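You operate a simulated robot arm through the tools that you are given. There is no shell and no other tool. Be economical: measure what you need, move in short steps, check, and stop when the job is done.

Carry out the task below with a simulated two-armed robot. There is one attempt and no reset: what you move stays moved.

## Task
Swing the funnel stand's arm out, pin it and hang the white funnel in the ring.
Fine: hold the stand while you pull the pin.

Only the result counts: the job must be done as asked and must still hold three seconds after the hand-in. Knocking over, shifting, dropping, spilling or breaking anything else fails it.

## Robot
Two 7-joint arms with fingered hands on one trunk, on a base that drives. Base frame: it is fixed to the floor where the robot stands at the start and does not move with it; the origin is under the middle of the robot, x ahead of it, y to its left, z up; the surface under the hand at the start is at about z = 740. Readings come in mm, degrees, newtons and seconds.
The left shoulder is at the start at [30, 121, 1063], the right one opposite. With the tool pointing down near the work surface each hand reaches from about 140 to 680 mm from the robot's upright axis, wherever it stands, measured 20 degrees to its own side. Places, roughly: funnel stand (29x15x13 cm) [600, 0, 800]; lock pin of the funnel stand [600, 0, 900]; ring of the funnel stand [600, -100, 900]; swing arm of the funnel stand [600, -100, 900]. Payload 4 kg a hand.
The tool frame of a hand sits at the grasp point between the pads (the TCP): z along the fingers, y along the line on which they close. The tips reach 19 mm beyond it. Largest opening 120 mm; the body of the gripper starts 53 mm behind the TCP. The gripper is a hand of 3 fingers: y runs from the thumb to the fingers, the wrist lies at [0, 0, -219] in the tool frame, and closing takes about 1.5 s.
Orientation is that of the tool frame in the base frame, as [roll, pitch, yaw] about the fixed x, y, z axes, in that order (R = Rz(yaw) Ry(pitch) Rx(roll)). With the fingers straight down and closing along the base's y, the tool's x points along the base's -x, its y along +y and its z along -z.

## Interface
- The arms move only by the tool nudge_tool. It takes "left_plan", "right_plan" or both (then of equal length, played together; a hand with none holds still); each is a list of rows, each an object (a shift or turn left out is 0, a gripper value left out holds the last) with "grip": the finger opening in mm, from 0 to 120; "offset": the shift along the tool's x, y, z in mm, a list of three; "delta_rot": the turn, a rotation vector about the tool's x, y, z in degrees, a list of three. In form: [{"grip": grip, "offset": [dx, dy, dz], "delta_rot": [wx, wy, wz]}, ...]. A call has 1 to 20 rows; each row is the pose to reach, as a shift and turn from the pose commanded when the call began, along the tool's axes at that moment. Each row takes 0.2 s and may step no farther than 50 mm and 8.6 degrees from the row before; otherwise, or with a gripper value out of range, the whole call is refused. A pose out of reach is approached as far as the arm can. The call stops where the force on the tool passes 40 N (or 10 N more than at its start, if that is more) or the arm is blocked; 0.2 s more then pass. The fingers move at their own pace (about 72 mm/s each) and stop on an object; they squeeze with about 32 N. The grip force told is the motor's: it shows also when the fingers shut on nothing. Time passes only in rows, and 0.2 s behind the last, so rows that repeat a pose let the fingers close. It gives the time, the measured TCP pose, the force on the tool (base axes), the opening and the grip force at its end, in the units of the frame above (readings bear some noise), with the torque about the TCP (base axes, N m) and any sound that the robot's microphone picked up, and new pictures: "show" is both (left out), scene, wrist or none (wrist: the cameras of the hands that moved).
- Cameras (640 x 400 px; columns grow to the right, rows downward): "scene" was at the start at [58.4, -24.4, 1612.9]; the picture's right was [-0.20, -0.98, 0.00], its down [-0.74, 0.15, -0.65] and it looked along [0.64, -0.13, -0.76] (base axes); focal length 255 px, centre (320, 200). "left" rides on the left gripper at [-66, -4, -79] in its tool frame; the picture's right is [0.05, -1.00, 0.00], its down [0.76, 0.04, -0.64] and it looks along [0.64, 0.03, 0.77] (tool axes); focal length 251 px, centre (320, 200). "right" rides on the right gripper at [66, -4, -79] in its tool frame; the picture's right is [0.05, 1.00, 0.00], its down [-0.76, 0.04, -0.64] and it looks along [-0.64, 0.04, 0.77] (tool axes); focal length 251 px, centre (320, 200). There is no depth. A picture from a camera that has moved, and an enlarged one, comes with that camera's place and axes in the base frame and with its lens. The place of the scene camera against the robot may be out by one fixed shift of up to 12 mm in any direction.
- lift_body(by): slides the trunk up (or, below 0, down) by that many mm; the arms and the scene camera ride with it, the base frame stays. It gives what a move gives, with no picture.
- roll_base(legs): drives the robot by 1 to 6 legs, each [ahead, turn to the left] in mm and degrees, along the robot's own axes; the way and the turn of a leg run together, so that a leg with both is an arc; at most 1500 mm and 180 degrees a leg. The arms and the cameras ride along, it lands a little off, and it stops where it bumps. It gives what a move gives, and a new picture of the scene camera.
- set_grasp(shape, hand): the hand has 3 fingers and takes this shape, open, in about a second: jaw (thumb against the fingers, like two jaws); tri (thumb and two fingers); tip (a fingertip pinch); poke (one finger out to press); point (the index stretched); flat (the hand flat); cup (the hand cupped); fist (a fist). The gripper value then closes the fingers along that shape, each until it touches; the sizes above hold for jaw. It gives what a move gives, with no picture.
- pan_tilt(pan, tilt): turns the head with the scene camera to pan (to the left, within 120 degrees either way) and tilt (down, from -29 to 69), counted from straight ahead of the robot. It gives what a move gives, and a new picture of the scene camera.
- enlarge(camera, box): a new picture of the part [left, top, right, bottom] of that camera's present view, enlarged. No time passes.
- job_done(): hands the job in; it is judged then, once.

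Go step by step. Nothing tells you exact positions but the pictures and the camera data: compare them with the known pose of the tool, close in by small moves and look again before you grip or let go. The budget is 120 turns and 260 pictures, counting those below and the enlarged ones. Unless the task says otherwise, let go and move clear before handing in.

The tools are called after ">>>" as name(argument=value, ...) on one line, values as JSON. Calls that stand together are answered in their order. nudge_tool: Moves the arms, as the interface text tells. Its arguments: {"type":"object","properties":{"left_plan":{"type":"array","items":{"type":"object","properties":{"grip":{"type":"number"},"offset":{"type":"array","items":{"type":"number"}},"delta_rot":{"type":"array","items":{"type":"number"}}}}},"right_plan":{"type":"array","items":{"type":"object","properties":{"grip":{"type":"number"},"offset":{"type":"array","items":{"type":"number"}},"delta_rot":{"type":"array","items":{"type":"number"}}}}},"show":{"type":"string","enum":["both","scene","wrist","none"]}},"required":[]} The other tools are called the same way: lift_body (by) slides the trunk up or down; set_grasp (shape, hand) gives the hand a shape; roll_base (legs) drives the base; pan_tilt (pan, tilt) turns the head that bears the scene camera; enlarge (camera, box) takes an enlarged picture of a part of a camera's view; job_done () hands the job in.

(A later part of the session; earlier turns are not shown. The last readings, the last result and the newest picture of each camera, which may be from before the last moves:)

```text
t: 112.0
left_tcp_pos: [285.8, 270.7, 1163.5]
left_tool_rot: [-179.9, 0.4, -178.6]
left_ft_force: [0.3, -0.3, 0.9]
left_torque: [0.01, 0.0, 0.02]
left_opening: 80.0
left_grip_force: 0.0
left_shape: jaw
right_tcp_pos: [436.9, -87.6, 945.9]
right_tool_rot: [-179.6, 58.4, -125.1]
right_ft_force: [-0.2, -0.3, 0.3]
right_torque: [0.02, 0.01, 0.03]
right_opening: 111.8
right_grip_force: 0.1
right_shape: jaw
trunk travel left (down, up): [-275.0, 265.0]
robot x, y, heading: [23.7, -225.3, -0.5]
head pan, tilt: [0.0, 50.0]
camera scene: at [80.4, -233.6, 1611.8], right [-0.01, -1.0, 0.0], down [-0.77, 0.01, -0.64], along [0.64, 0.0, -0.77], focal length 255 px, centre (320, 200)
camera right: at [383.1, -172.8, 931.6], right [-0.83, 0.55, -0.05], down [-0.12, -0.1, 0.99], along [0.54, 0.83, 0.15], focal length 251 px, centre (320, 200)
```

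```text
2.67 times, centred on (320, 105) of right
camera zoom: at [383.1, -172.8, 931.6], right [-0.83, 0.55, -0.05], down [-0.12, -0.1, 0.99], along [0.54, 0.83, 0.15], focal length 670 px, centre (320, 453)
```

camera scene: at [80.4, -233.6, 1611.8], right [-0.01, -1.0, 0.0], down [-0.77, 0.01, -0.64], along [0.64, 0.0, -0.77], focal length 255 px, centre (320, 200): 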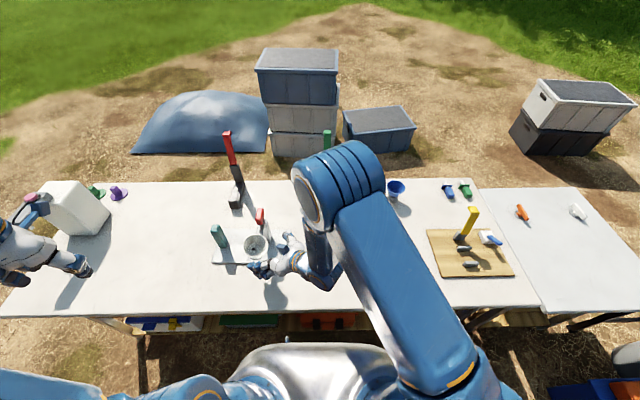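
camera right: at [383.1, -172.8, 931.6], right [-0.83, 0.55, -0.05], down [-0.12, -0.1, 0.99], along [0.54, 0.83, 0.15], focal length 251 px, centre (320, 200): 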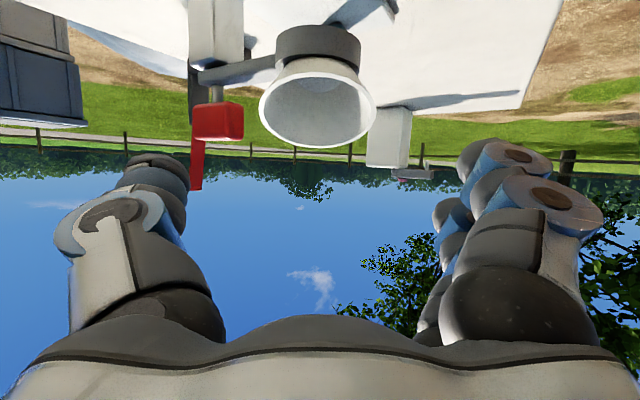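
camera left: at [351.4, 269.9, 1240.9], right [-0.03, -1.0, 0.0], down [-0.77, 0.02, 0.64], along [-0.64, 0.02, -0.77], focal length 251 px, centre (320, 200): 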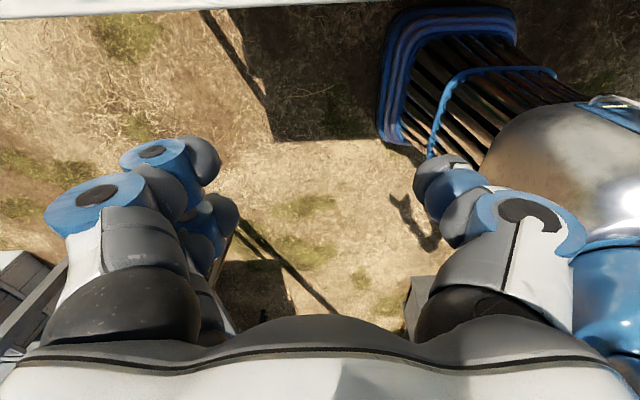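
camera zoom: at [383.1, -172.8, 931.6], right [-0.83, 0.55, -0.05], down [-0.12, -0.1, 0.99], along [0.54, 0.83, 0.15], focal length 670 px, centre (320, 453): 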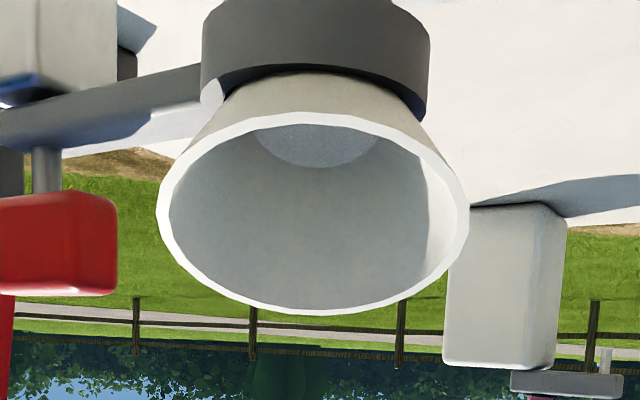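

The funnel hangs in the ring but leans about 24° toward the hand, with its far rim too high (≈[498,3,919]). I'll close the fingers and press gently on that high rim side to level it.

>>> nudge_tool(right_plan=[{"offset": [-17, 0, -10], "grip": 0}, {"offset": [-34, 0, -21]}, {"offset": [-47, 1, 1]}, {"offset": [-60, 2, 22]}, {"offset": [-73, 3, 44]}, {"offset": [-87, 3, 66]}, {"offset": [-76, 3, 72]}, {"offset": [-66, 3, 79]}])

>>> enlarge(camera="scene", box=[195, 190, 305, 310])

```text
t: 113.8
left_tcp_pos: [285.8, 272.6, 1163.3]
left_tool_rot: [-179.9, 0.2, -178.6]
left_ft_force: [-0.1, -0.9, 0.1]
left_torque: [0.0, 0.01, 0.02]
left_opening: 79.6
left_grip_force: 0.0
left_shape: jaw
right_tcp_pos: [495.3, -4.7, 960.2]
right_tool_rot: [-179.7, 58.6, -125.2]
right_ft_force: [-0.2, 0.4, 0.2]
right_torque: [-0.03, 0.0, 0.01]
right_opening: 0.2
right_grip_force: 32.4
right_shape: jaw
trunk travel left (down, up): [-275.0, 265.0]
robot x, y, heading: [27.6, -221.7, -0.6]
head pan, tilt: [0.0, 50.0]
camera scene: at [81.4, -232.6, 1611.7], right [-0.01, -1.0, 0.0], down [-0.77, 0.01, -0.64], along [0.64, -0.01, -0.77], focal length 255 px, centre (320, 200)
camera right: at [440.8, -88.7, 946.4], right [-0.83, 0.55, -0.05], down [-0.12, -0.1, 0.99], along [0.54, 0.83, 0.15], focal length 251 px, centre (320, 200)
```

scene: 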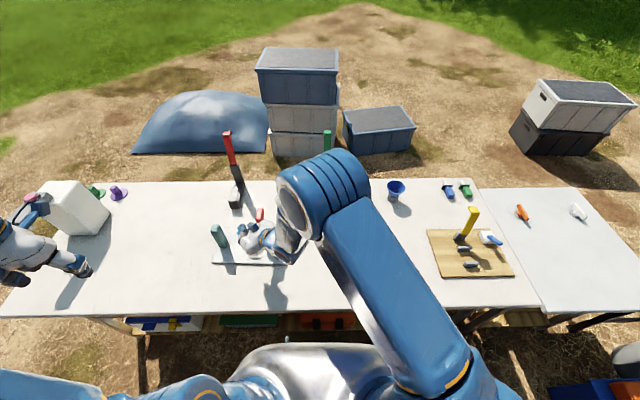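
right: 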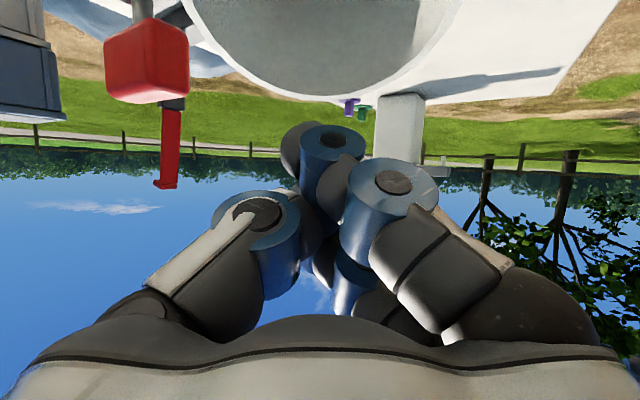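

```text
3.33 times, centred on (250, 250) of scene
camera zoom: at [81.4, -232.6, 1611.7], right [-0.01, -1.0, 0.0], down [-0.77, 0.01, -0.64], along [0.64, -0.01, -0.77], focal length 850 px, centre (553, 33)
```

zoom: 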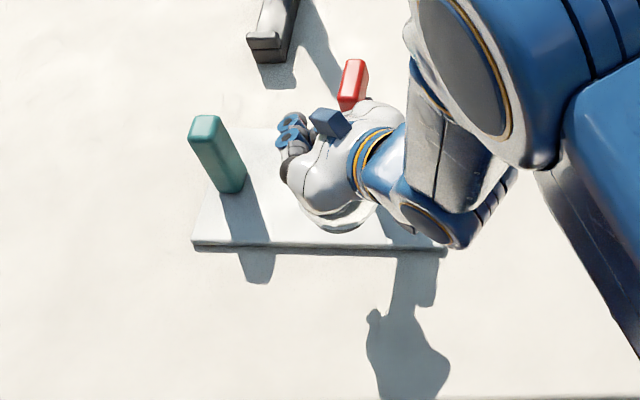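

>>> nudge_tool(right_plan=[{"offset": [3.4, 0, 2.1]}, {"offset": [6.8, 0, 4.2]}, {"offset": [9.4, 0, 5.7]}, {"offset": [12, 0, 7.3]}, {"offset": [14.5, 0, 8.9]}], show="wrist")

```text
t: 115.0
left_tcp_pos: [285.6, 272.8, 1162.8]
left_tool_rot: [-180.0, 0.2, -178.6]
left_ft_force: [0.5, -1.3, 0.0]
left_torque: [-0.01, -0.01, 0.0]
left_opening: 79.9
left_grip_force: 0.0
left_shape: jaw
right_tcp_pos: [496.5, -1.6, 943.7]
right_tool_rot: [-179.7, 58.5, -125.1]
right_ft_force: [0.3, -0.1, -0.1]
right_torque: [0.01, -0.04, -0.03]
right_opening: 0.1
right_grip_force: 31.4
right_shape: jaw
trunk travel left (down, up): [-275.0, 265.0]
robot x, y, heading: [21.3, -223.8, -0.3]
head pan, tilt: [0.0, 50.0]
camera right: at [441.6, -87.6, 929.3], right [-0.83, 0.55, -0.05], down [-0.12, -0.1, 0.99], along [0.54, 0.83, 0.15], focal length 251 px, centre (320, 200)
```

right: 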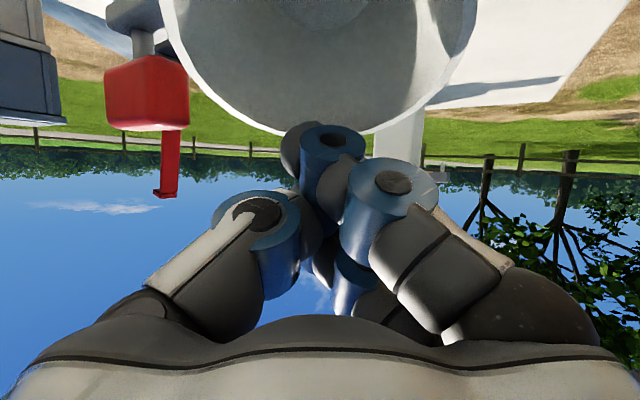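

>>> nudge_tool(right_plan=[{"offset": [-2.6, 0, 4.2]}, {"offset": [0, 0, 5.8]}, {"offset": [2.5, 0, 7.3]}, {"offset": [5, 0, 8.9]}], show="wrist")

```text
t: 116.0
left_tcp_pos: [286.9, 270.7, 1161.6]
left_tool_rot: [179.9, 0.3, -178.7]
left_ft_force: [0.2, -0.3, 0.3]
left_torque: [0.0, -0.02, 0.01]
left_opening: 80.0
left_grip_force: 0.1
left_shape: jaw
right_tcp_pos: [499.1, 0.5, 938.6]
right_tool_rot: [-179.6, 58.6, -125.0]
right_ft_force: [0.0, -1.3, 8.2]
right_torque: [-0.05, -0.1, -0.02]
right_opening: 0.2
right_grip_force: 32.4
right_shape: jaw
trunk travel left (down, up): [-275.0, 265.0]
robot x, y, heading: [24.4, -219.3, -0.2]
head pan, tilt: [0.0, 50.0]
camera right: at [444.4, -83.5, 921.9], right [-0.83, 0.55, -0.05], down [-0.13, -0.1, 0.99], along [0.54, 0.83, 0.15], focal length 251 px, centre (320, 200)
```

right: 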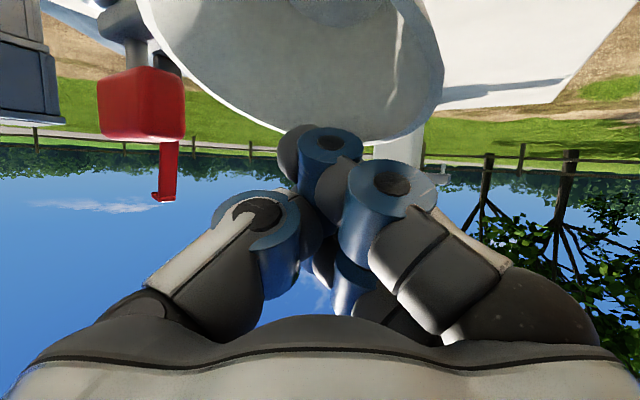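

>>> nudge_tool(right_plan=[{"offset": [-4, 0, -2.4]}, {"offset": [-4, 8, -2.4]}, {"offset": [-4, 14, -2.4]}, {"offset": [-1, 14, -0.6]}, {"offset": [2, 14, 1.2]}, {"offset": [5, 14, 3]}], show="wrist")

```text
t: 117.4
left_tcp_pos: [284.1, 269.9, 1164.5]
left_tool_rot: [180.0, 0.4, -178.6]
left_ft_force: [0.1, 0.1, 0.7]
left_torque: [0.0, 0.03, 0.02]
left_opening: 79.8
left_grip_force: 0.1
left_shape: jaw
right_tcp_pos: [487.1, 9.7, 935.4]
right_tool_rot: [-179.5, 59.0, -124.7]
right_ft_force: [-2.1, -5.0, 31.2]
right_torque: [-0.43, -0.22, -0.06]
right_opening: 0.0
right_grip_force: 32.2
right_shape: jaw
trunk travel left (down, up): [-275.0, 265.0]
robot x, y, heading: [22.5, -222.9, -0.4]
head pan, tilt: [0.0, 50.0]
camera right: at [431.9, -74.6, 918.8], right [-0.83, 0.55, -0.05], down [-0.13, -0.1, 0.99], along [0.54, 0.83, 0.16], focal length 251 px, centre (320, 200)
```

right: 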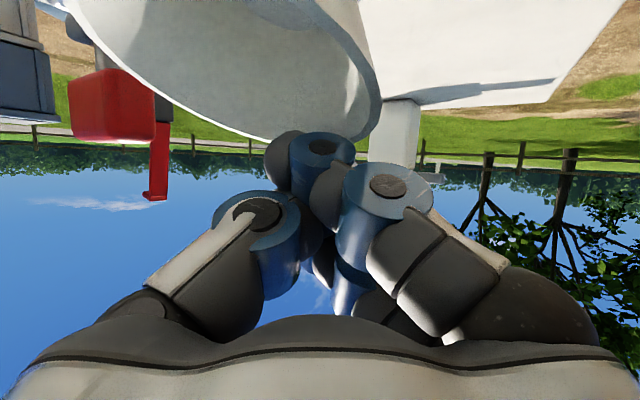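

That takes 31 N without levelling, so I'll stop pressing, back off and inspect.

>>> nudge_tool(right_plan=[{"offset": [-10, 0, -6]}, {"offset": [-34, 0, -21]}, {"offset": [-34, 0, -60]}, {"offset": [-34, 0, -100]}, {"offset": [-34, 0, -140]}])

>>> enlarge(camera="scene", box=[210, 200, 300, 280])

>>> enlarge(camera="right", box=[200, 0, 440, 180])

```text
t: 118.6
left_tcp_pos: [286.0, 270.7, 1164.1]
left_tool_rot: [180.0, 0.4, -178.6]
left_ft_force: [-0.2, 0.6, -0.8]
left_torque: [0.01, 0.02, 0.02]
left_opening: 80.0
left_grip_force: 0.0
left_shape: jaw
right_tcp_pos: [428.0, -74.4, 1033.8]
right_tool_rot: [-179.7, 58.5, -125.2]
right_ft_force: [-0.4, -0.3, 0.6]
right_torque: [0.01, 0.0, -0.01]
right_opening: 0.1
right_grip_force: 32.5
right_shape: jaw
trunk travel left (down, up): [-275.0, 265.0]
robot x, y, heading: [20.3, -221.9, -0.7]
head pan, tilt: [0.0, 50.0]
camera scene: at [80.1, -234.3, 1611.8], right [-0.01, -1.0, 0.0], down [-0.77, 0.01, -0.64], along [0.64, 0.0, -0.77], focal length 255 px, centre (320, 200)
camera right: at [372.8, -160.2, 1018.0], right [-0.83, 0.55, -0.05], down [-0.12, -0.1, 0.99], along [0.54, 0.83, 0.15], focal length 251 px, centre (320, 200)
```

scene: 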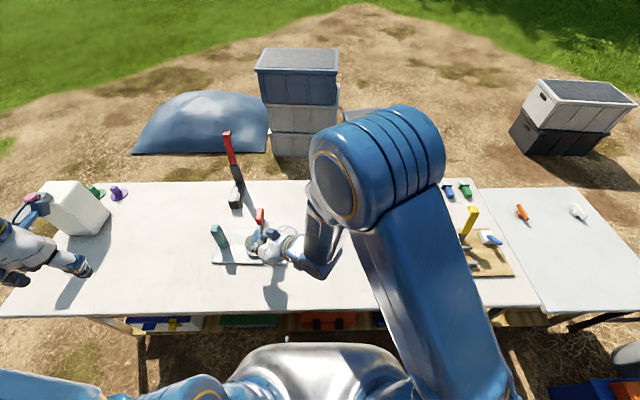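
right: 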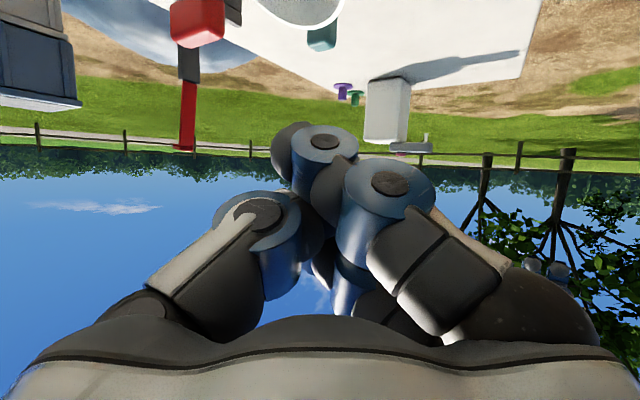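

```text
5.00 times, centred on (255, 240) of scene
camera zoom: at [80.1, -234.3, 1611.8], right [-0.01, -1.0, 0.0], down [-0.77, 0.01, -0.64], along [0.64, 0.0, -0.77], focal length 1274 px, centre (645, 0)
```

zoom: 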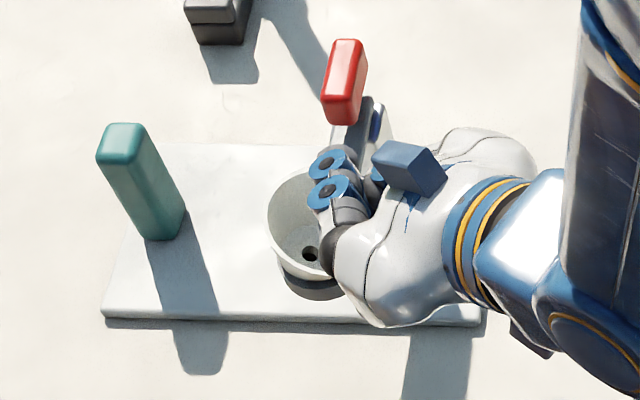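

```text
2.22 times, centred on (320, 90) of right
camera zoom: at [372.8, -160.2, 1018.0], right [-0.83, 0.55, -0.05], down [-0.12, -0.1, 0.99], along [0.54, 0.83, 0.15], focal length 559 px, centre (320, 444)
```

zoom: 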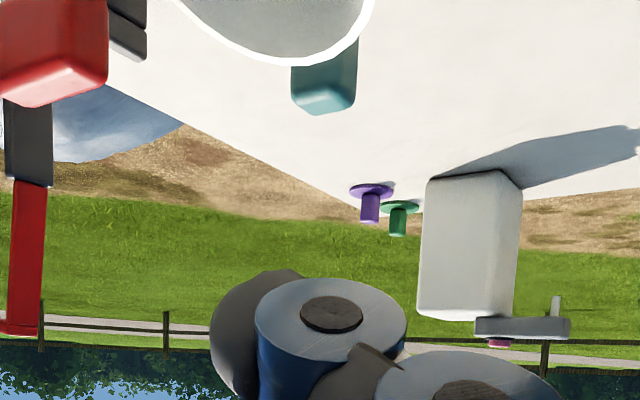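

>>> nudge_tool(right_plan=[{"offset": [10, -20, -20]}, {"offset": [25, -45, -50]}, {"offset": [40, -70, -80]}, {"offset": [55, -95, -110]}], show="wrist")

>>> enlarge(camera="scene", box=[210, 200, 300, 280])

>>> enlarge(camera="right", box=[200, 0, 440, 180])

```text
t: 119.6
left_tcp_pos: [286.0, 270.6, 1162.6]
left_tool_rot: [-179.9, 0.1, -178.6]
left_ft_force: [-1.1, 0.6, 0.2]
left_torque: [-0.03, -0.01, -0.03]
left_opening: 80.1
left_grip_force: 0.0
left_shape: jaw
right_tcp_pos: [435.0, -231.1, 1045.0]
right_tool_rot: [-179.7, 58.5, -125.1]
right_ft_force: [-0.2, -0.3, 0.0]
right_torque: [0.01, -0.03, -0.02]
right_opening: 0.3
right_grip_force: 31.6
right_shape: jaw
trunk travel left (down, up): [-275.0, 265.0]
robot x, y, heading: [23.0, -225.5, -0.5]
head pan, tilt: [0.0, 50.0]
camera right: at [380.4, -315.4, 1028.8], right [-0.83, 0.55, -0.05], down [-0.12, -0.1, 0.99], along [0.54, 0.83, 0.15], focal length 251 px, centre (320, 200)
```

right: 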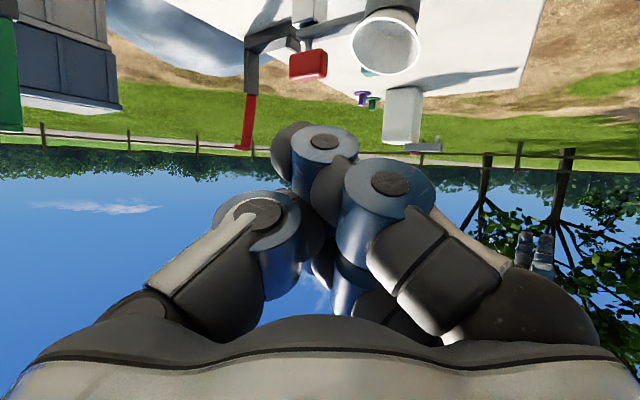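

```text
5.00 times, centred on (255, 240) of scene
camera zoom: at [80.9, -234.8, 1611.8], right [-0.01, -1.0, 0.0], down [-0.77, 0.01, -0.64], along [0.64, 0.0, -0.77], focal length 1274 px, centre (645, 0)
```

zoom: 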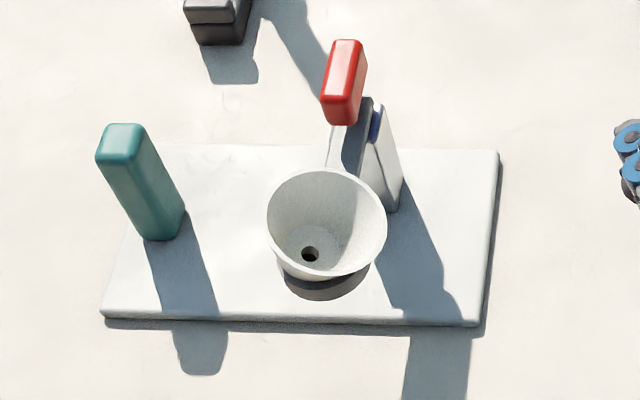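

```text
2.22 times, centred on (320, 90) of right
camera zoom: at [380.4, -315.4, 1028.8], right [-0.83, 0.55, -0.05], down [-0.12, -0.1, 0.99], along [0.54, 0.83, 0.15], focal length 559 px, centre (320, 444)
```

zoom: 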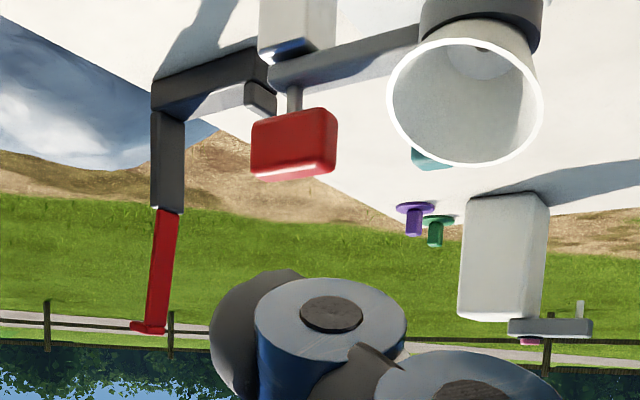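

The funnel sits in the ring but is tilted, and the press only pushed on its middle. I want a clean second view from the other side, so I'll bring the left camera above the ring (hand high).

>>> nudge_tool(left_plan=[{"offset": [-20, -20, 0]}, {"offset": [-45, -50, 0]}, {"offset": [-75, -85, 5]}, {"offset": [-105, -120, 15]}, {"offset": [-135, -155, 25]}, {"offset": [-160, -190, 40]}, {"offset": [-180, -225, 60]}, {"offset": [-195, -255, 85]}, {"offset": [-205, -280, 110]}, {"offset": [-208, -286, 130]}], show="wrist")

>>> enlarge(camera="left", box=[200, 40, 440, 200])

```text
t: 121.8
left_tcp_pos: [502.4, -6.9, 1034.5]
left_tool_rot: [180.0, 0.2, -178.5]
left_ft_force: [-0.2, -0.1, 0.6]
left_torque: [-0.02, -0.03, 0.01]
left_opening: 79.9
left_grip_force: 0.0
left_shape: jaw
right_tcp_pos: [436.0, -229.0, 1043.6]
right_tool_rot: [-179.7, 58.5, -125.0]
right_ft_force: [-0.4, 0.0, -0.6]
right_torque: [0.0, -0.02, 0.03]
right_opening: 0.0
right_grip_force: 32.1
right_shape: jaw
trunk travel left (down, up): [-275.0, 265.0]
robot x, y, heading: [20.6, -219.0, -0.2]
head pan, tilt: [0.0, 50.0]
camera left: at [569.1, -11.0, 1113.9], right [-0.03, -1.0, 0.0], down [-0.77, 0.02, 0.64], along [-0.64, 0.02, -0.77], focal length 251 px, centre (320, 200)
```

left: 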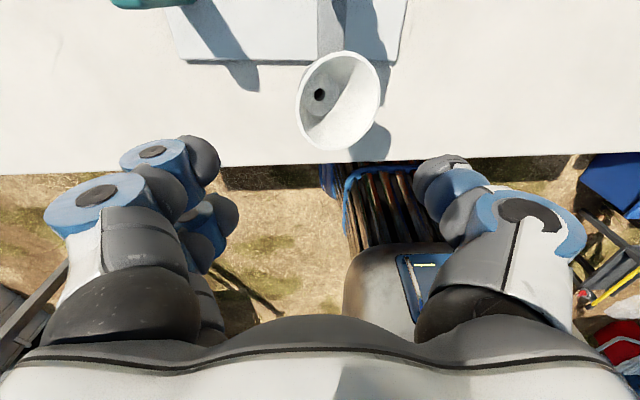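

```text
2.50 times, centred on (320, 120) of left
camera zoom: at [569.1, -11.0, 1113.9], right [-0.03, -1.0, 0.0], down [-0.77, 0.02, 0.64], along [-0.64, 0.02, -0.77], focal length 629 px, centre (320, 400)
```

zoom: 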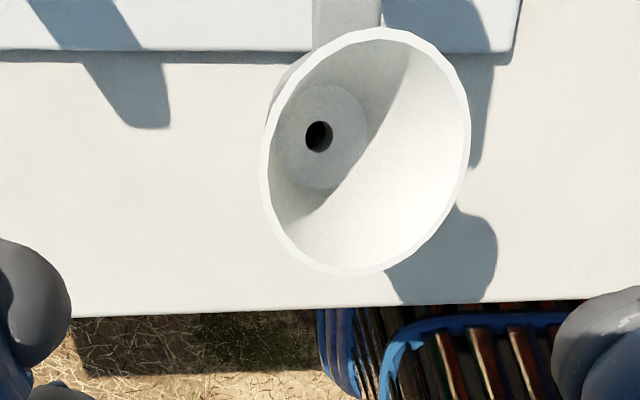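

From the left view the funnel's rim centre is ≈[496,-22,896] and it leans ~26° toward −y, with its cone bottom against the ring's +y side; so it was set slightly too far +y. I'll regrip it across x with the hand pointing +y, level and recentre it.

>>> nudge_tool(right_plan=[{"grip": 98, "delta_rot": [-6.8, 0, -4.2]}, {"delta_rot": [-13.6, 0, -8.4]}, {"delta_rot": [-20.5, 0, -12.5]}, {"delta_rot": [-27.3, 0, -16.7]}, {"delta_rot": [-34.1, 0, -20.9]}, {"offset": [1.5, 3, 30], "delta_rot": [-34.1, 0, -20.9]}, {"offset": [4, 6, 75], "delta_rot": [-34.1, 0, -20.9]}, {"offset": [6, 10, 118], "delta_rot": [-34.1, 0, -20.9]}, {"offset": [9.4, 15, 155], "delta_rot": [-34.1, 0, -20.9]}], left_plan=[{"offset": [0, 5, -20]}, {"offset": [0, 10, -40]}, {"offset": [0, 15, -60]}, {"offset": [0, 20, -75]}, {"offset": [0, 20, -75]}, {"offset": [0, 20, -75]}, {"offset": [0, 20, -75]}, {"offset": [0, 20, -75]}, {"offset": [0, 20, -75]}])

```text
t: 123.8
left_tcp_pos: [500.7, 12.4, 1107.4]
left_tool_rot: [-180.0, 0.3, -178.6]
left_ft_force: [0.3, -0.3, -0.2]
left_torque: [-0.01, 0.03, 0.0]
left_opening: 80.3
left_grip_force: 0.1
left_shape: jaw
right_tcp_pos: [498.4, -115.2, 952.4]
right_tool_rot: [-179.7, 58.4, -85.2]
right_ft_force: [-0.7, 0.0, 0.3]
right_torque: [0.0, -0.01, 0.01]
right_opening: 97.9
right_grip_force: 0.0
right_shape: jaw
trunk travel left (down, up): [-275.0, 265.0]
robot x, y, heading: [22.5, -225.5, -0.6]
head pan, tilt: [0.0, 50.0]
camera scene: at [82.3, -232.1, 1611.7], right [-0.01, -1.0, 0.0], down [-0.77, 0.01, -0.64], along [0.64, -0.01, -0.77], focal length 255 px, centre (320, 200)
camera right: at [510.8, -216.2, 937.3], right [-0.99, -0.11, -0.05], down [-0.03, -0.15, 0.99], along [-0.12, 0.98, 0.15], focal length 251 px, centre (320, 200)
camera left: at [566.7, 9.5, 1187.9], right [-0.03, -1.0, 0.0], down [-0.77, 0.02, 0.64], along [-0.64, 0.02, -0.77], focal length 251 px, centre (320, 200)
```

scene: 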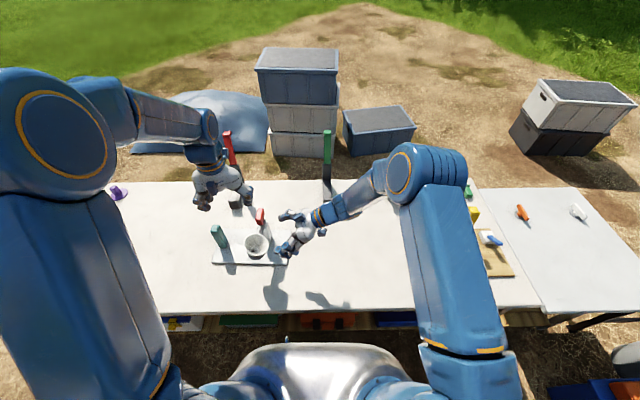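
right: 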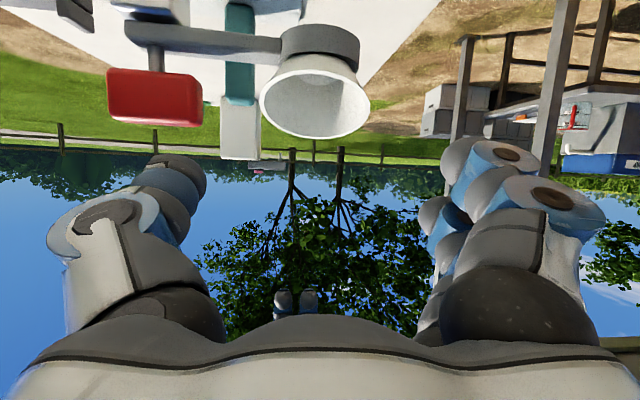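
left: 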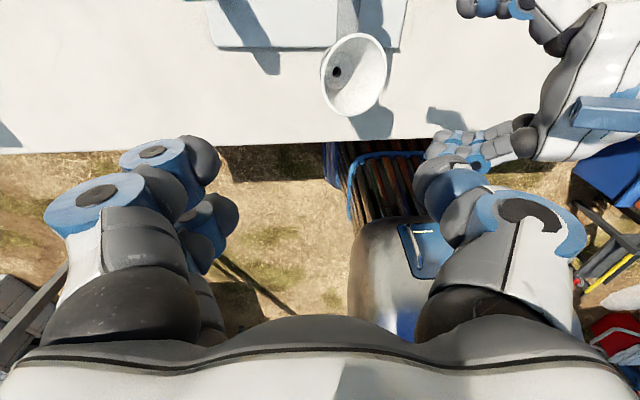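

>>> nudge_tool(right_plan=[{"offset": [0, -2, 25]}, {"offset": [0, -4.4, 50]}, {"offset": [1, -4.4, 75]}, {"offset": [1, -4.4, 90]}], show="wrist")

>>> enlarge(camera="scene", box=[210, 200, 300, 280])

```text
t: 124.8
left_tcp_pos: [499.6, 12.0, 1109.7]
left_tool_rot: [-179.9, 0.2, -178.6]
left_ft_force: [-1.1, 0.4, 0.3]
left_torque: [0.03, 0.0, 0.02]
left_opening: 80.2
left_grip_force: 0.1
left_shape: jaw
right_tcp_pos: [495.9, -38.5, 905.5]
right_tool_rot: [-179.7, 58.4, -85.1]
right_ft_force: [0.7, 0.5, -0.4]
right_torque: [0.0, 0.0, 0.0]
right_opening: 98.3
right_grip_force: 0.1
right_shape: jaw
trunk travel left (down, up): [-275.0, 265.0]
robot x, y, heading: [25.3, -222.0, -0.4]
head pan, tilt: [0.0, 50.0]
camera right: at [508.8, -140.5, 889.8], right [-0.99, -0.11, -0.05], down [-0.03, -0.15, 0.99], along [-0.12, 0.98, 0.15], focal length 251 px, centre (320, 200)
```

right: 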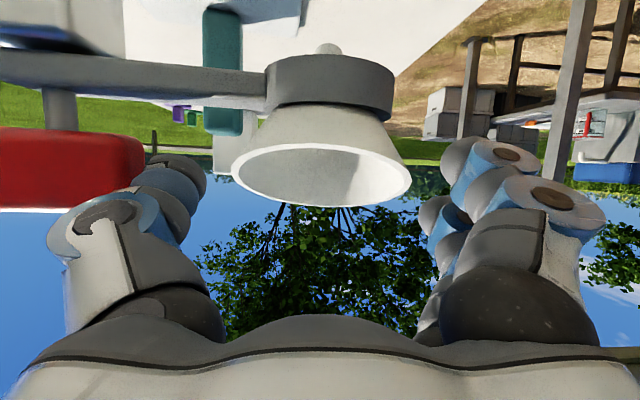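

```text
5.00 times, centred on (255, 240) of scene
camera zoom: at [81.4, -232.8, 1611.7], right [-0.01, -1.0, 0.0], down [-0.77, 0.01, -0.64], along [0.64, -0.01, -0.77], focal length 1274 px, centre (645, 0)
```

zoom: 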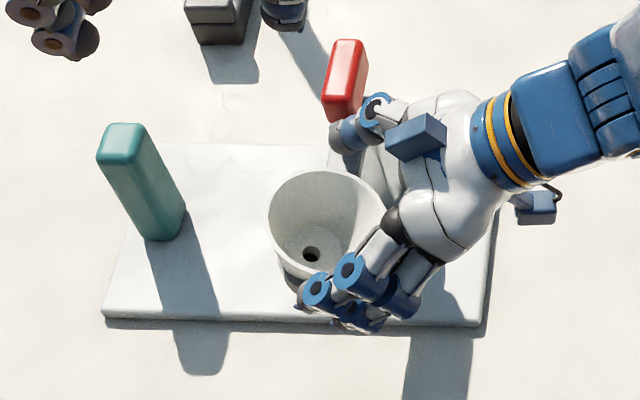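

>>> nudge_tool(right_plan=[{"offset": [0, 1, 7]}, {"offset": [0, 1, 14]}, {"offset": [0, 1, 19]}], show="wrist")

>>> enlarge(camera="scene", box=[210, 200, 300, 280])

```text
t: 125.6
left_tcp_pos: [499.8, 12.4, 1107.9]
left_tool_rot: [-179.9, 0.2, -178.7]
left_ft_force: [-0.2, 0.2, 0.1]
left_torque: [0.01, -0.01, 0.05]
left_opening: 80.1
left_grip_force: 0.1
left_shape: jaw
right_tcp_pos: [493.4, -23.9, 895.1]
right_tool_rot: [-179.8, 58.4, -85.2]
right_ft_force: [1.0, 0.2, 0.5]
right_torque: [0.0, -0.05, -0.02]
right_opening: 98.3
right_grip_force: 0.1
right_shape: jaw
trunk travel left (down, up): [-275.0, 265.0]
robot x, y, heading: [20.5, -221.0, -0.3]
head pan, tilt: [0.0, 50.0]
camera right: at [506.2, -124.5, 880.5], right [-0.99, -0.11, -0.05], down [-0.03, -0.15, 0.99], along [-0.11, 0.98, 0.15], focal length 251 px, centre (320, 200)
```

right: 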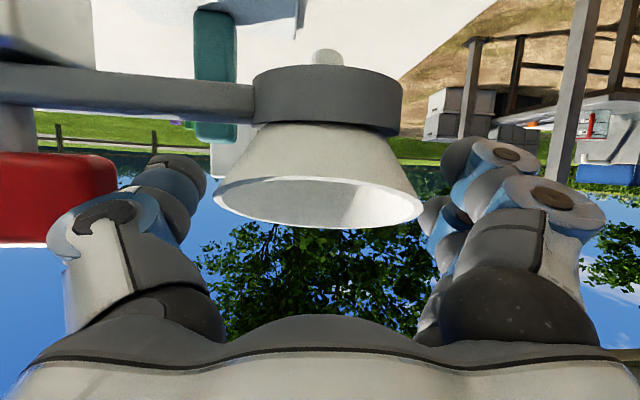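

```text
5.00 times, centred on (255, 240) of scene
camera zoom: at [81.4, -232.7, 1611.7], right [-0.01, -1.0, 0.0], down [-0.77, 0.01, -0.64], along [0.64, -0.01, -0.77], focal length 1274 px, centre (645, 0)
```

zoom: 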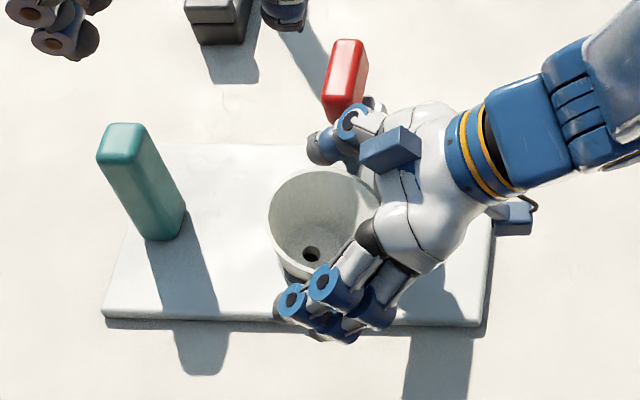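

>>> nudge_tool(right_plan=[{"grip": 88}, {"grip": 78}, {"grip": 70}, {"grip": 62}, {"grip": 55}, {"grip": 45}, {"grip": 40}, {"grip": 40}], show="wrist")

```text
t: 127.4
left_tcp_pos: [500.7, 12.7, 1109.6]
left_tool_rot: [-180.0, 0.2, -178.7]
left_ft_force: [0.2, 0.0, 0.1]
left_torque: [0.0, 0.0, 0.03]
left_opening: 79.7
left_grip_force: 0.1
left_shape: jaw
right_tcp_pos: [493.0, -23.5, 896.2]
right_tool_rot: [-179.8, 58.3, -85.2]
right_ft_force: [0.3, 0.0, 0.6]
right_torque: [0.0, -0.01, -0.02]
right_opening: 60.2
right_grip_force: 31.5
right_shape: jaw
trunk travel left (down, up): [-275.0, 265.0]
robot x, y, heading: [20.8, -224.8, -0.5]
head pan, tilt: [0.0, 50.0]
camera right: at [506.2, -124.7, 880.4], right [-0.99, -0.11, -0.05], down [-0.03, -0.15, 0.99], along [-0.12, 0.98, 0.15], focal length 251 px, centre (320, 200)
```

right: 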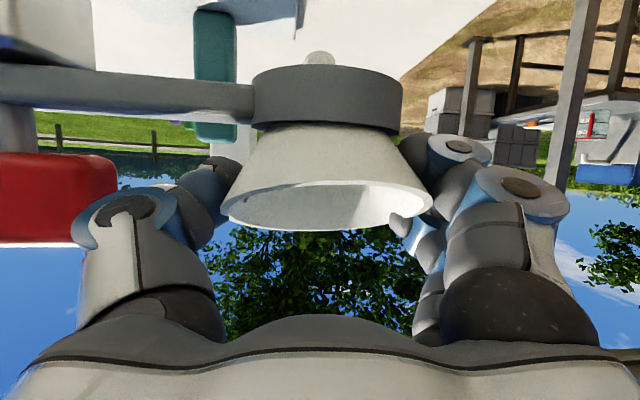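

Gripped without disturbing the stand. Now I lift it out of the ring to level it in free air.

>>> nudge_tool(right_plan=[{"offset": [-6, 0, -3.7]}, {"offset": [-14, 0, -8.6]}, {"offset": [-26, 0, -16]}, {"offset": [-40, 0, -24.5]}, {"offset": [-52, 0, -32]}], show="wrist")

>>> enlarge(camera="scene", box=[210, 200, 300, 280])

```text
t: 128.6
left_tcp_pos: [500.0, 12.2, 1108.3]
left_tool_rot: [-180.0, 0.2, -178.5]
left_ft_force: [0.4, 0.1, -0.1]
left_torque: [0.0, -0.04, 0.0]
left_opening: 80.2
left_grip_force: 0.1
left_shape: jaw
right_tcp_pos: [492.8, -24.7, 957.5]
right_tool_rot: [-179.7, 58.4, -85.2]
right_ft_force: [0.3, 0.0, -1.5]
right_torque: [-0.02, -0.02, 0.03]
right_opening: 60.4
right_grip_force: 32.2
right_shape: jaw
trunk travel left (down, up): [-275.0, 265.0]
robot x, y, heading: [26.3, -222.9, -0.2]
head pan, tilt: [0.0, 50.0]
camera right: at [505.5, -125.0, 942.4], right [-0.99, -0.11, -0.05], down [-0.03, -0.15, 0.99], along [-0.11, 0.98, 0.15], focal length 251 px, centre (320, 200)
```

right: 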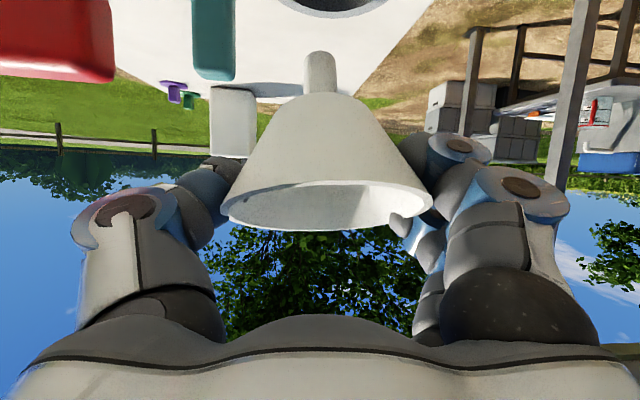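

```text
5.00 times, centred on (255, 240) of scene
camera zoom: at [81.1, -233.0, 1611.7], right [-0.01, -1.0, 0.0], down [-0.77, 0.01, -0.64], along [0.64, 0.0, -0.77], focal length 1274 px, centre (645, 0)
```

zoom: 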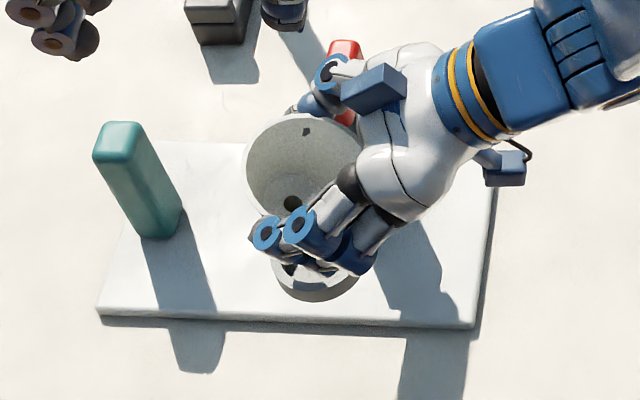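

Funnel is held, leaning ~23° toward the hand. I'll rotate it upright in the air, moving the left hand away at the same time.

>>> nudge_tool(right_plan=[{"offset": [0, 0, 0]}, {"offset": [0, 0, 0]}, {"delta_rot": [-0.6, 5.5, 1]}, {"delta_rot": [-1.3, 11, 2.1]}, {"delta_rot": [-2, 17, 3.2]}, {"delta_rot": [-2.6, 22.8, 4.3]}], left_plan=[{"offset": [0, 40, -10]}, {"offset": [0, 80, -20]}, {"offset": [20, 120, -30]}, {"offset": [50, 150, -30]}, {"offset": [80, 170, -30]}, {"offset": [100, 180, -30]}])

>>> enlarge(camera="scene", box=[210, 200, 300, 280])

```text
t: 130.0
left_tcp_pos: [396.1, 189.5, 1138.9]
left_tool_rot: [-180.0, 0.3, -178.6]
left_ft_force: [-0.1, 0.1, -1.2]
left_torque: [-0.02, -0.04, 0.0]
left_opening: 79.9
left_grip_force: 0.1
left_shape: jaw
right_tcp_pos: [491.2, -24.5, 958.4]
right_tool_rot: [174.2, 35.3, -89.7]
right_ft_force: [0.2, 0.4, 0.7]
right_torque: [-0.03, -0.03, 0.0]
right_opening: 60.2
right_grip_force: 32.3
right_shape: jaw
trunk travel left (down, up): [-275.0, 265.0]
robot x, y, heading: [20.3, -225.4, -0.4]
head pan, tilt: [0.0, 50.0]
camera scene: at [80.1, -232.1, 1611.8], right [-0.01, -1.0, 0.0], down [-0.77, 0.01, -0.64], along [0.64, -0.01, -0.77], focal length 255 px, centre (320, 200)
camera right: at [505.0, -122.0, 983.4], right [-0.99, -0.11, 0.05], down [0.02, 0.25, 0.97], along [-0.11, 0.96, -0.25], focal length 251 px, centre (320, 200)
camera left: at [462.3, 186.6, 1217.6], right [-0.03, -1.0, 0.0], down [-0.77, 0.02, 0.64], along [-0.64, 0.02, -0.77], focal length 251 px, centre (320, 200)
```

scene: 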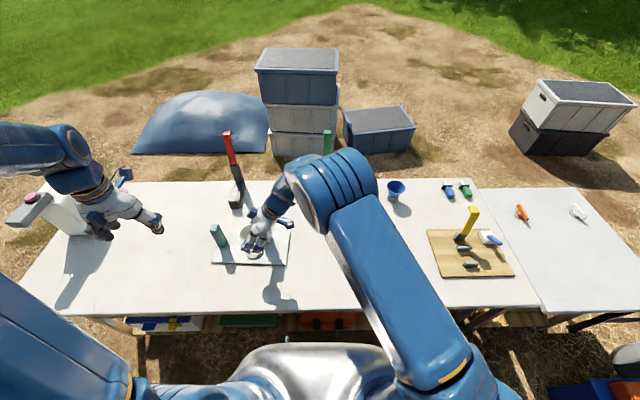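
right: 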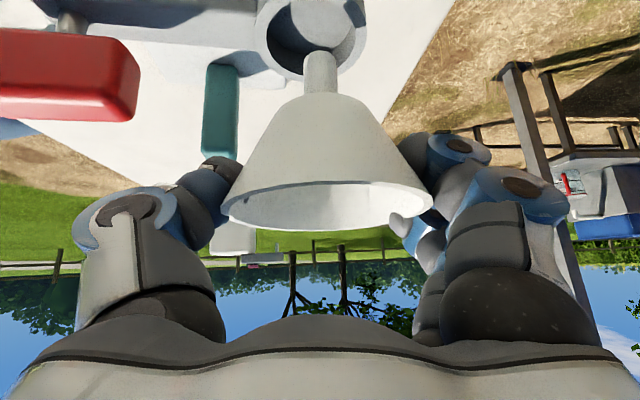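
left: 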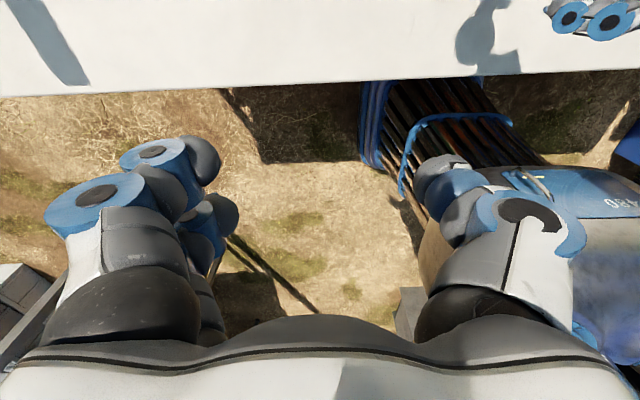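

```text
5.00 times, centred on (255, 240) of scene
camera zoom: at [80.1, -232.1, 1611.8], right [-0.01, -1.0, 0.0], down [-0.77, 0.01, -0.64], along [0.64, -0.01, -0.77], focal length 1274 px, centre (645, 0)
```

zoom: 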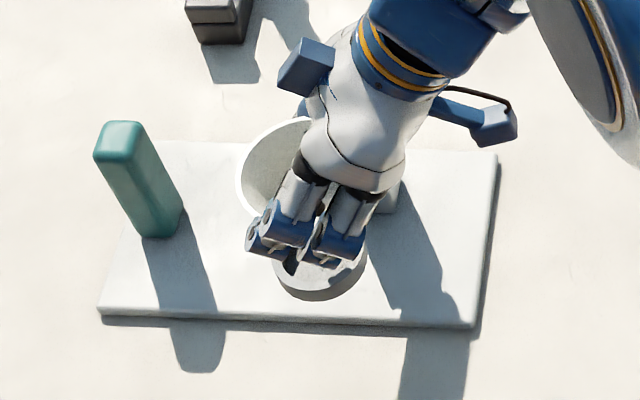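

Upright now to about 1°. The ring centre is about [+4,+8.5] mm from the funnel's axis, so I'll shift and lower until the spout enters, then re-check.

>>> nudge_tool(right_plan=[{"offset": [-3.5, -2.3, 2.3]}, {"offset": [-6.9, -4.5, 4.5]}, {"offset": [-1, -5.3, 12.6]}, {"offset": [5.5, -6.2, 22]}, {"offset": [12.2, -7.2, 31.3]}], show="wrist")

>>> enlarge(camera="right", box=[200, 0, 440, 160])

>>> enlarge(camera="scene", box=[210, 200, 300, 280])

```text
t: 131.2
left_tcp_pos: [396.9, 188.9, 1137.1]
left_tool_rot: [-180.0, 0.3, -178.6]
left_ft_force: [0.3, -0.6, 0.0]
left_torque: [-0.01, 0.0, 0.02]
left_opening: 79.9
left_grip_force: 0.0
left_shape: jaw
right_tcp_pos: [496.5, -16.7, 923.6]
right_tool_rot: [174.1, 35.4, -89.7]
right_ft_force: [-0.6, -0.9, -1.6]
right_torque: [-0.01, 0.0, 0.01]
right_opening: 59.9
right_grip_force: 32.0
right_shape: jaw
trunk travel left (down, up): [-275.0, 265.0]
robot x, y, heading: [20.6, -225.0, -0.4]
head pan, tilt: [0.0, 50.0]
camera right: at [510.2, -114.6, 949.4], right [-0.99, -0.11, 0.05], down [0.02, 0.25, 0.97], along [-0.12, 0.96, -0.25], focal length 251 px, centre (320, 200)
```

right: 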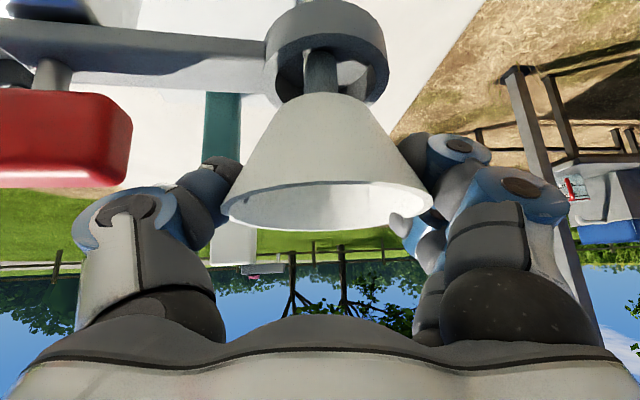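

```text
2.50 times, centred on (320, 80) of right
camera zoom: at [510.2, -114.6, 949.4], right [-0.99, -0.11, 0.05], down [0.02, 0.25, 0.97], along [-0.12, 0.96, -0.25], focal length 629 px, centre (320, 500)
```

zoom: 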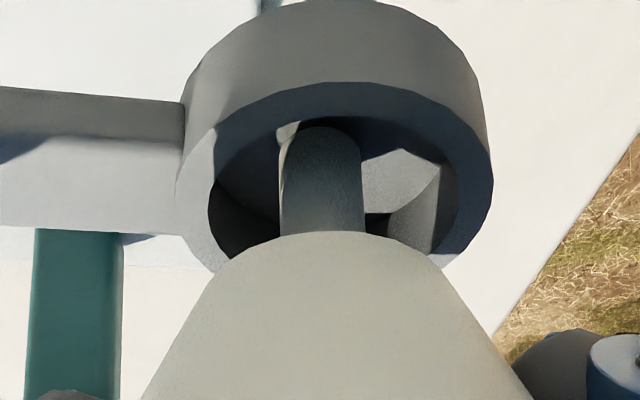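

```text
5.00 times, centred on (255, 240) of scene
camera zoom: at [81.6, -232.9, 1611.7], right [-0.01, -1.0, 0.0], down [-0.77, 0.01, -0.64], along [0.64, -0.01, -0.77], focal length 1274 px, centre (645, 0)
```

zoom: 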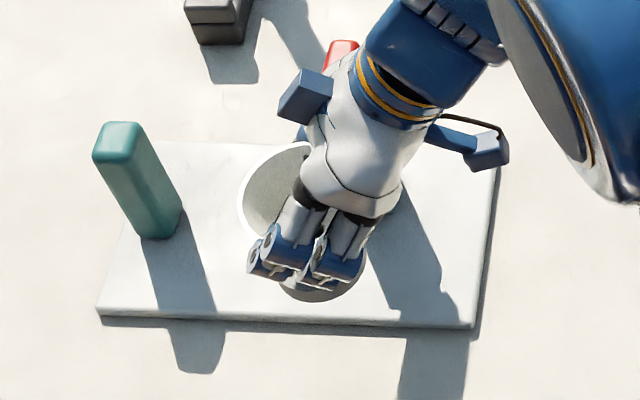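

>>> nudge_tool(right_plan=[{"offset": [-0.8, 1.4, 0.7]}, {"offset": [3, 0.9, 6]}, {"offset": [7, 0.3, 11.5]}, {"offset": [10.2, -0.2, 16.1]}], show="wrist")

>>> enlarge(camera="right", box=[200, 0, 440, 160])

>>> enlarge(camera="scene", box=[210, 200, 300, 280])

```text
t: 132.2
left_tcp_pos: [398.6, 188.3, 1137.2]
left_tool_rot: [179.9, 0.2, -178.5]
left_ft_force: [-0.5, -0.4, -0.1]
left_torque: [0.03, 0.02, -0.02]
left_opening: 79.7
left_grip_force: 0.1
left_shape: jaw
right_tcp_pos: [494.7, -13.8, 905.8]
right_tool_rot: [174.2, 35.4, -89.8]
right_ft_force: [0.0, -0.1, 0.8]
right_torque: [-0.02, 0.01, 0.03]
right_opening: 60.0
right_grip_force: 31.8
right_shape: jaw
trunk travel left (down, up): [-275.0, 265.0]
robot x, y, heading: [27.3, -221.7, -0.7]
head pan, tilt: [0.0, 50.0]
camera right: at [508.3, -113.2, 930.4], right [-0.99, -0.11, 0.05], down [0.02, 0.25, 0.97], along [-0.12, 0.96, -0.25], focal length 251 px, centre (320, 200)
```

right: 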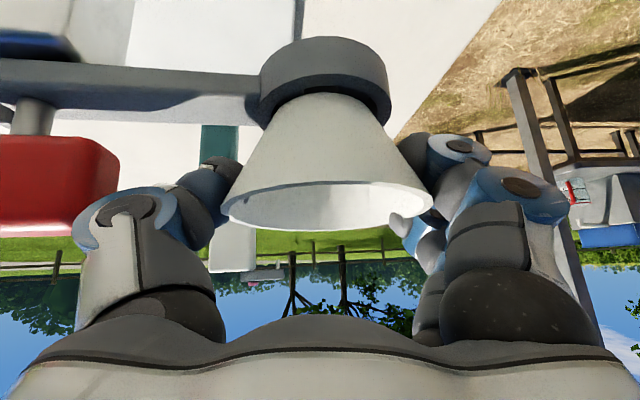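

```text
2.50 times, centred on (320, 80) of right
camera zoom: at [508.3, -113.2, 930.4], right [-0.99, -0.11, 0.05], down [0.02, 0.25, 0.97], along [-0.12, 0.96, -0.25], focal length 629 px, centre (320, 500)
```

zoom: 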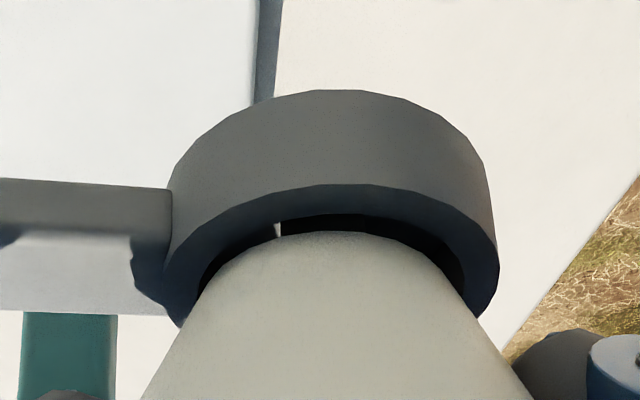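

```text
5.00 times, centred on (255, 240) of scene
camera zoom: at [81.4, -232.9, 1611.7], right [-0.01, -1.0, 0.0], down [-0.77, 0.01, -0.64], along [0.64, -0.01, -0.77], focal length 1274 px, centre (645, 0)
```

zoom: 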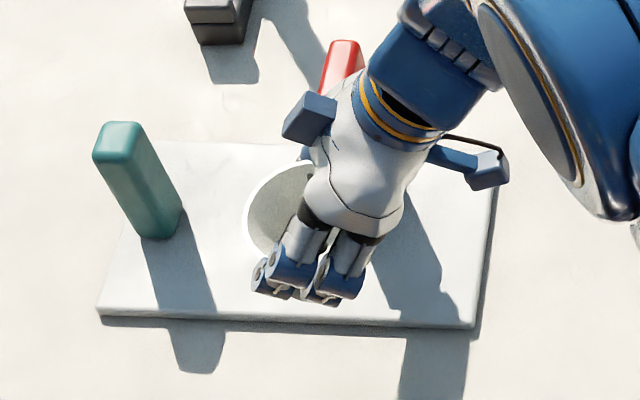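

Alignment looks good within 1–2 mm both ways. Lowering the last millimetres gently.

>>> nudge_tool(right_plan=[{"offset": [1.2, -0.2, 1.6]}, {"offset": [2.3, -0.3, 3.2]}, {"offset": [3.5, -0.5, 4.9]}], show="none")

```text
t: 133.0
left_tcp_pos: [397.8, 189.8, 1137.8]
left_tool_rot: [179.9, 0.1, -178.7]
left_ft_force: [-0.8, -0.2, 0.2]
left_torque: [-0.01, 0.01, -0.05]
left_opening: 80.0
left_grip_force: 0.1
left_shape: jaw
right_tcp_pos: [494.1, -12.5, 899.9]
right_tool_rot: [174.2, 35.4, -89.9]
right_ft_force: [-0.4, -0.2, -0.1]
right_torque: [-0.04, 0.01, 0.02]
right_opening: 60.2
right_grip_force: 32.1
right_shape: jaw
trunk travel left (down, up): [-275.0, 265.0]
robot x, y, heading: [23.2, -222.8, -0.5]
head pan, tilt: [0.0, 50.0]
```

>>> nudge_tool(right_plan=[{"offset": [0.6, -0.1, 0.8]}, {"offset": [1.2, -0.2, 1.6]}], show="wrist")

>>> enlarge(camera="right", box=[200, 0, 440, 160])

```text
t: 133.6
left_tcp_pos: [397.3, 190.0, 1138.8]
left_tool_rot: [180.0, 0.2, -178.6]
left_ft_force: [-0.4, -0.5, -0.7]
left_torque: [0.03, 0.0, 0.01]
left_opening: 80.1
left_grip_force: 0.2
left_shape: jaw
right_tcp_pos: [494.3, -13.2, 897.8]
right_tool_rot: [174.0, 35.4, -89.8]
right_ft_force: [-1.1, -0.5, 0.2]
right_torque: [-0.03, 0.01, -0.02]
right_opening: 60.1
right_grip_force: 32.4
right_shape: jaw
trunk travel left (down, up): [-275.0, 265.0]
robot x, y, heading: [18.2, -224.4, -0.5]
head pan, tilt: [0.0, 50.0]
camera right: at [508.3, -112.7, 922.7], right [-0.99, -0.11, 0.05], down [0.02, 0.25, 0.97], along [-0.12, 0.96, -0.25], focal length 251 px, centre (320, 200)
```

right: 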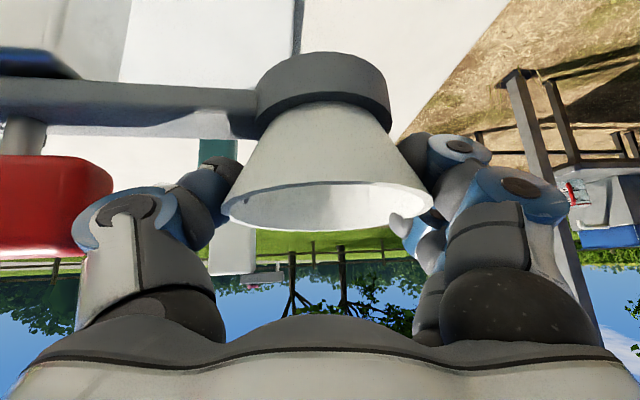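

```text
2.50 times, centred on (320, 80) of right
camera zoom: at [508.3, -112.7, 922.7], right [-0.99, -0.11, 0.05], down [0.02, 0.25, 0.97], along [-0.12, 0.96, -0.25], focal length 629 px, centre (320, 500)
```

zoom: 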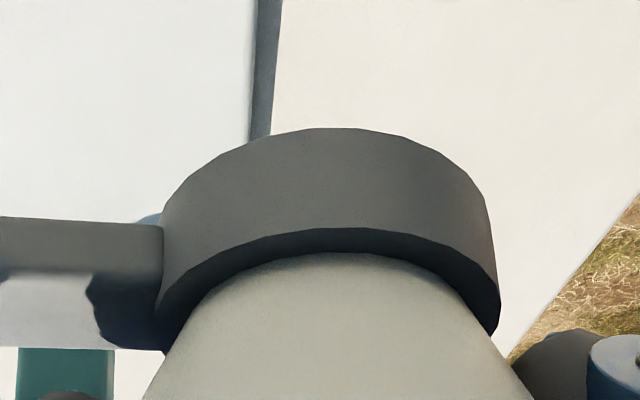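

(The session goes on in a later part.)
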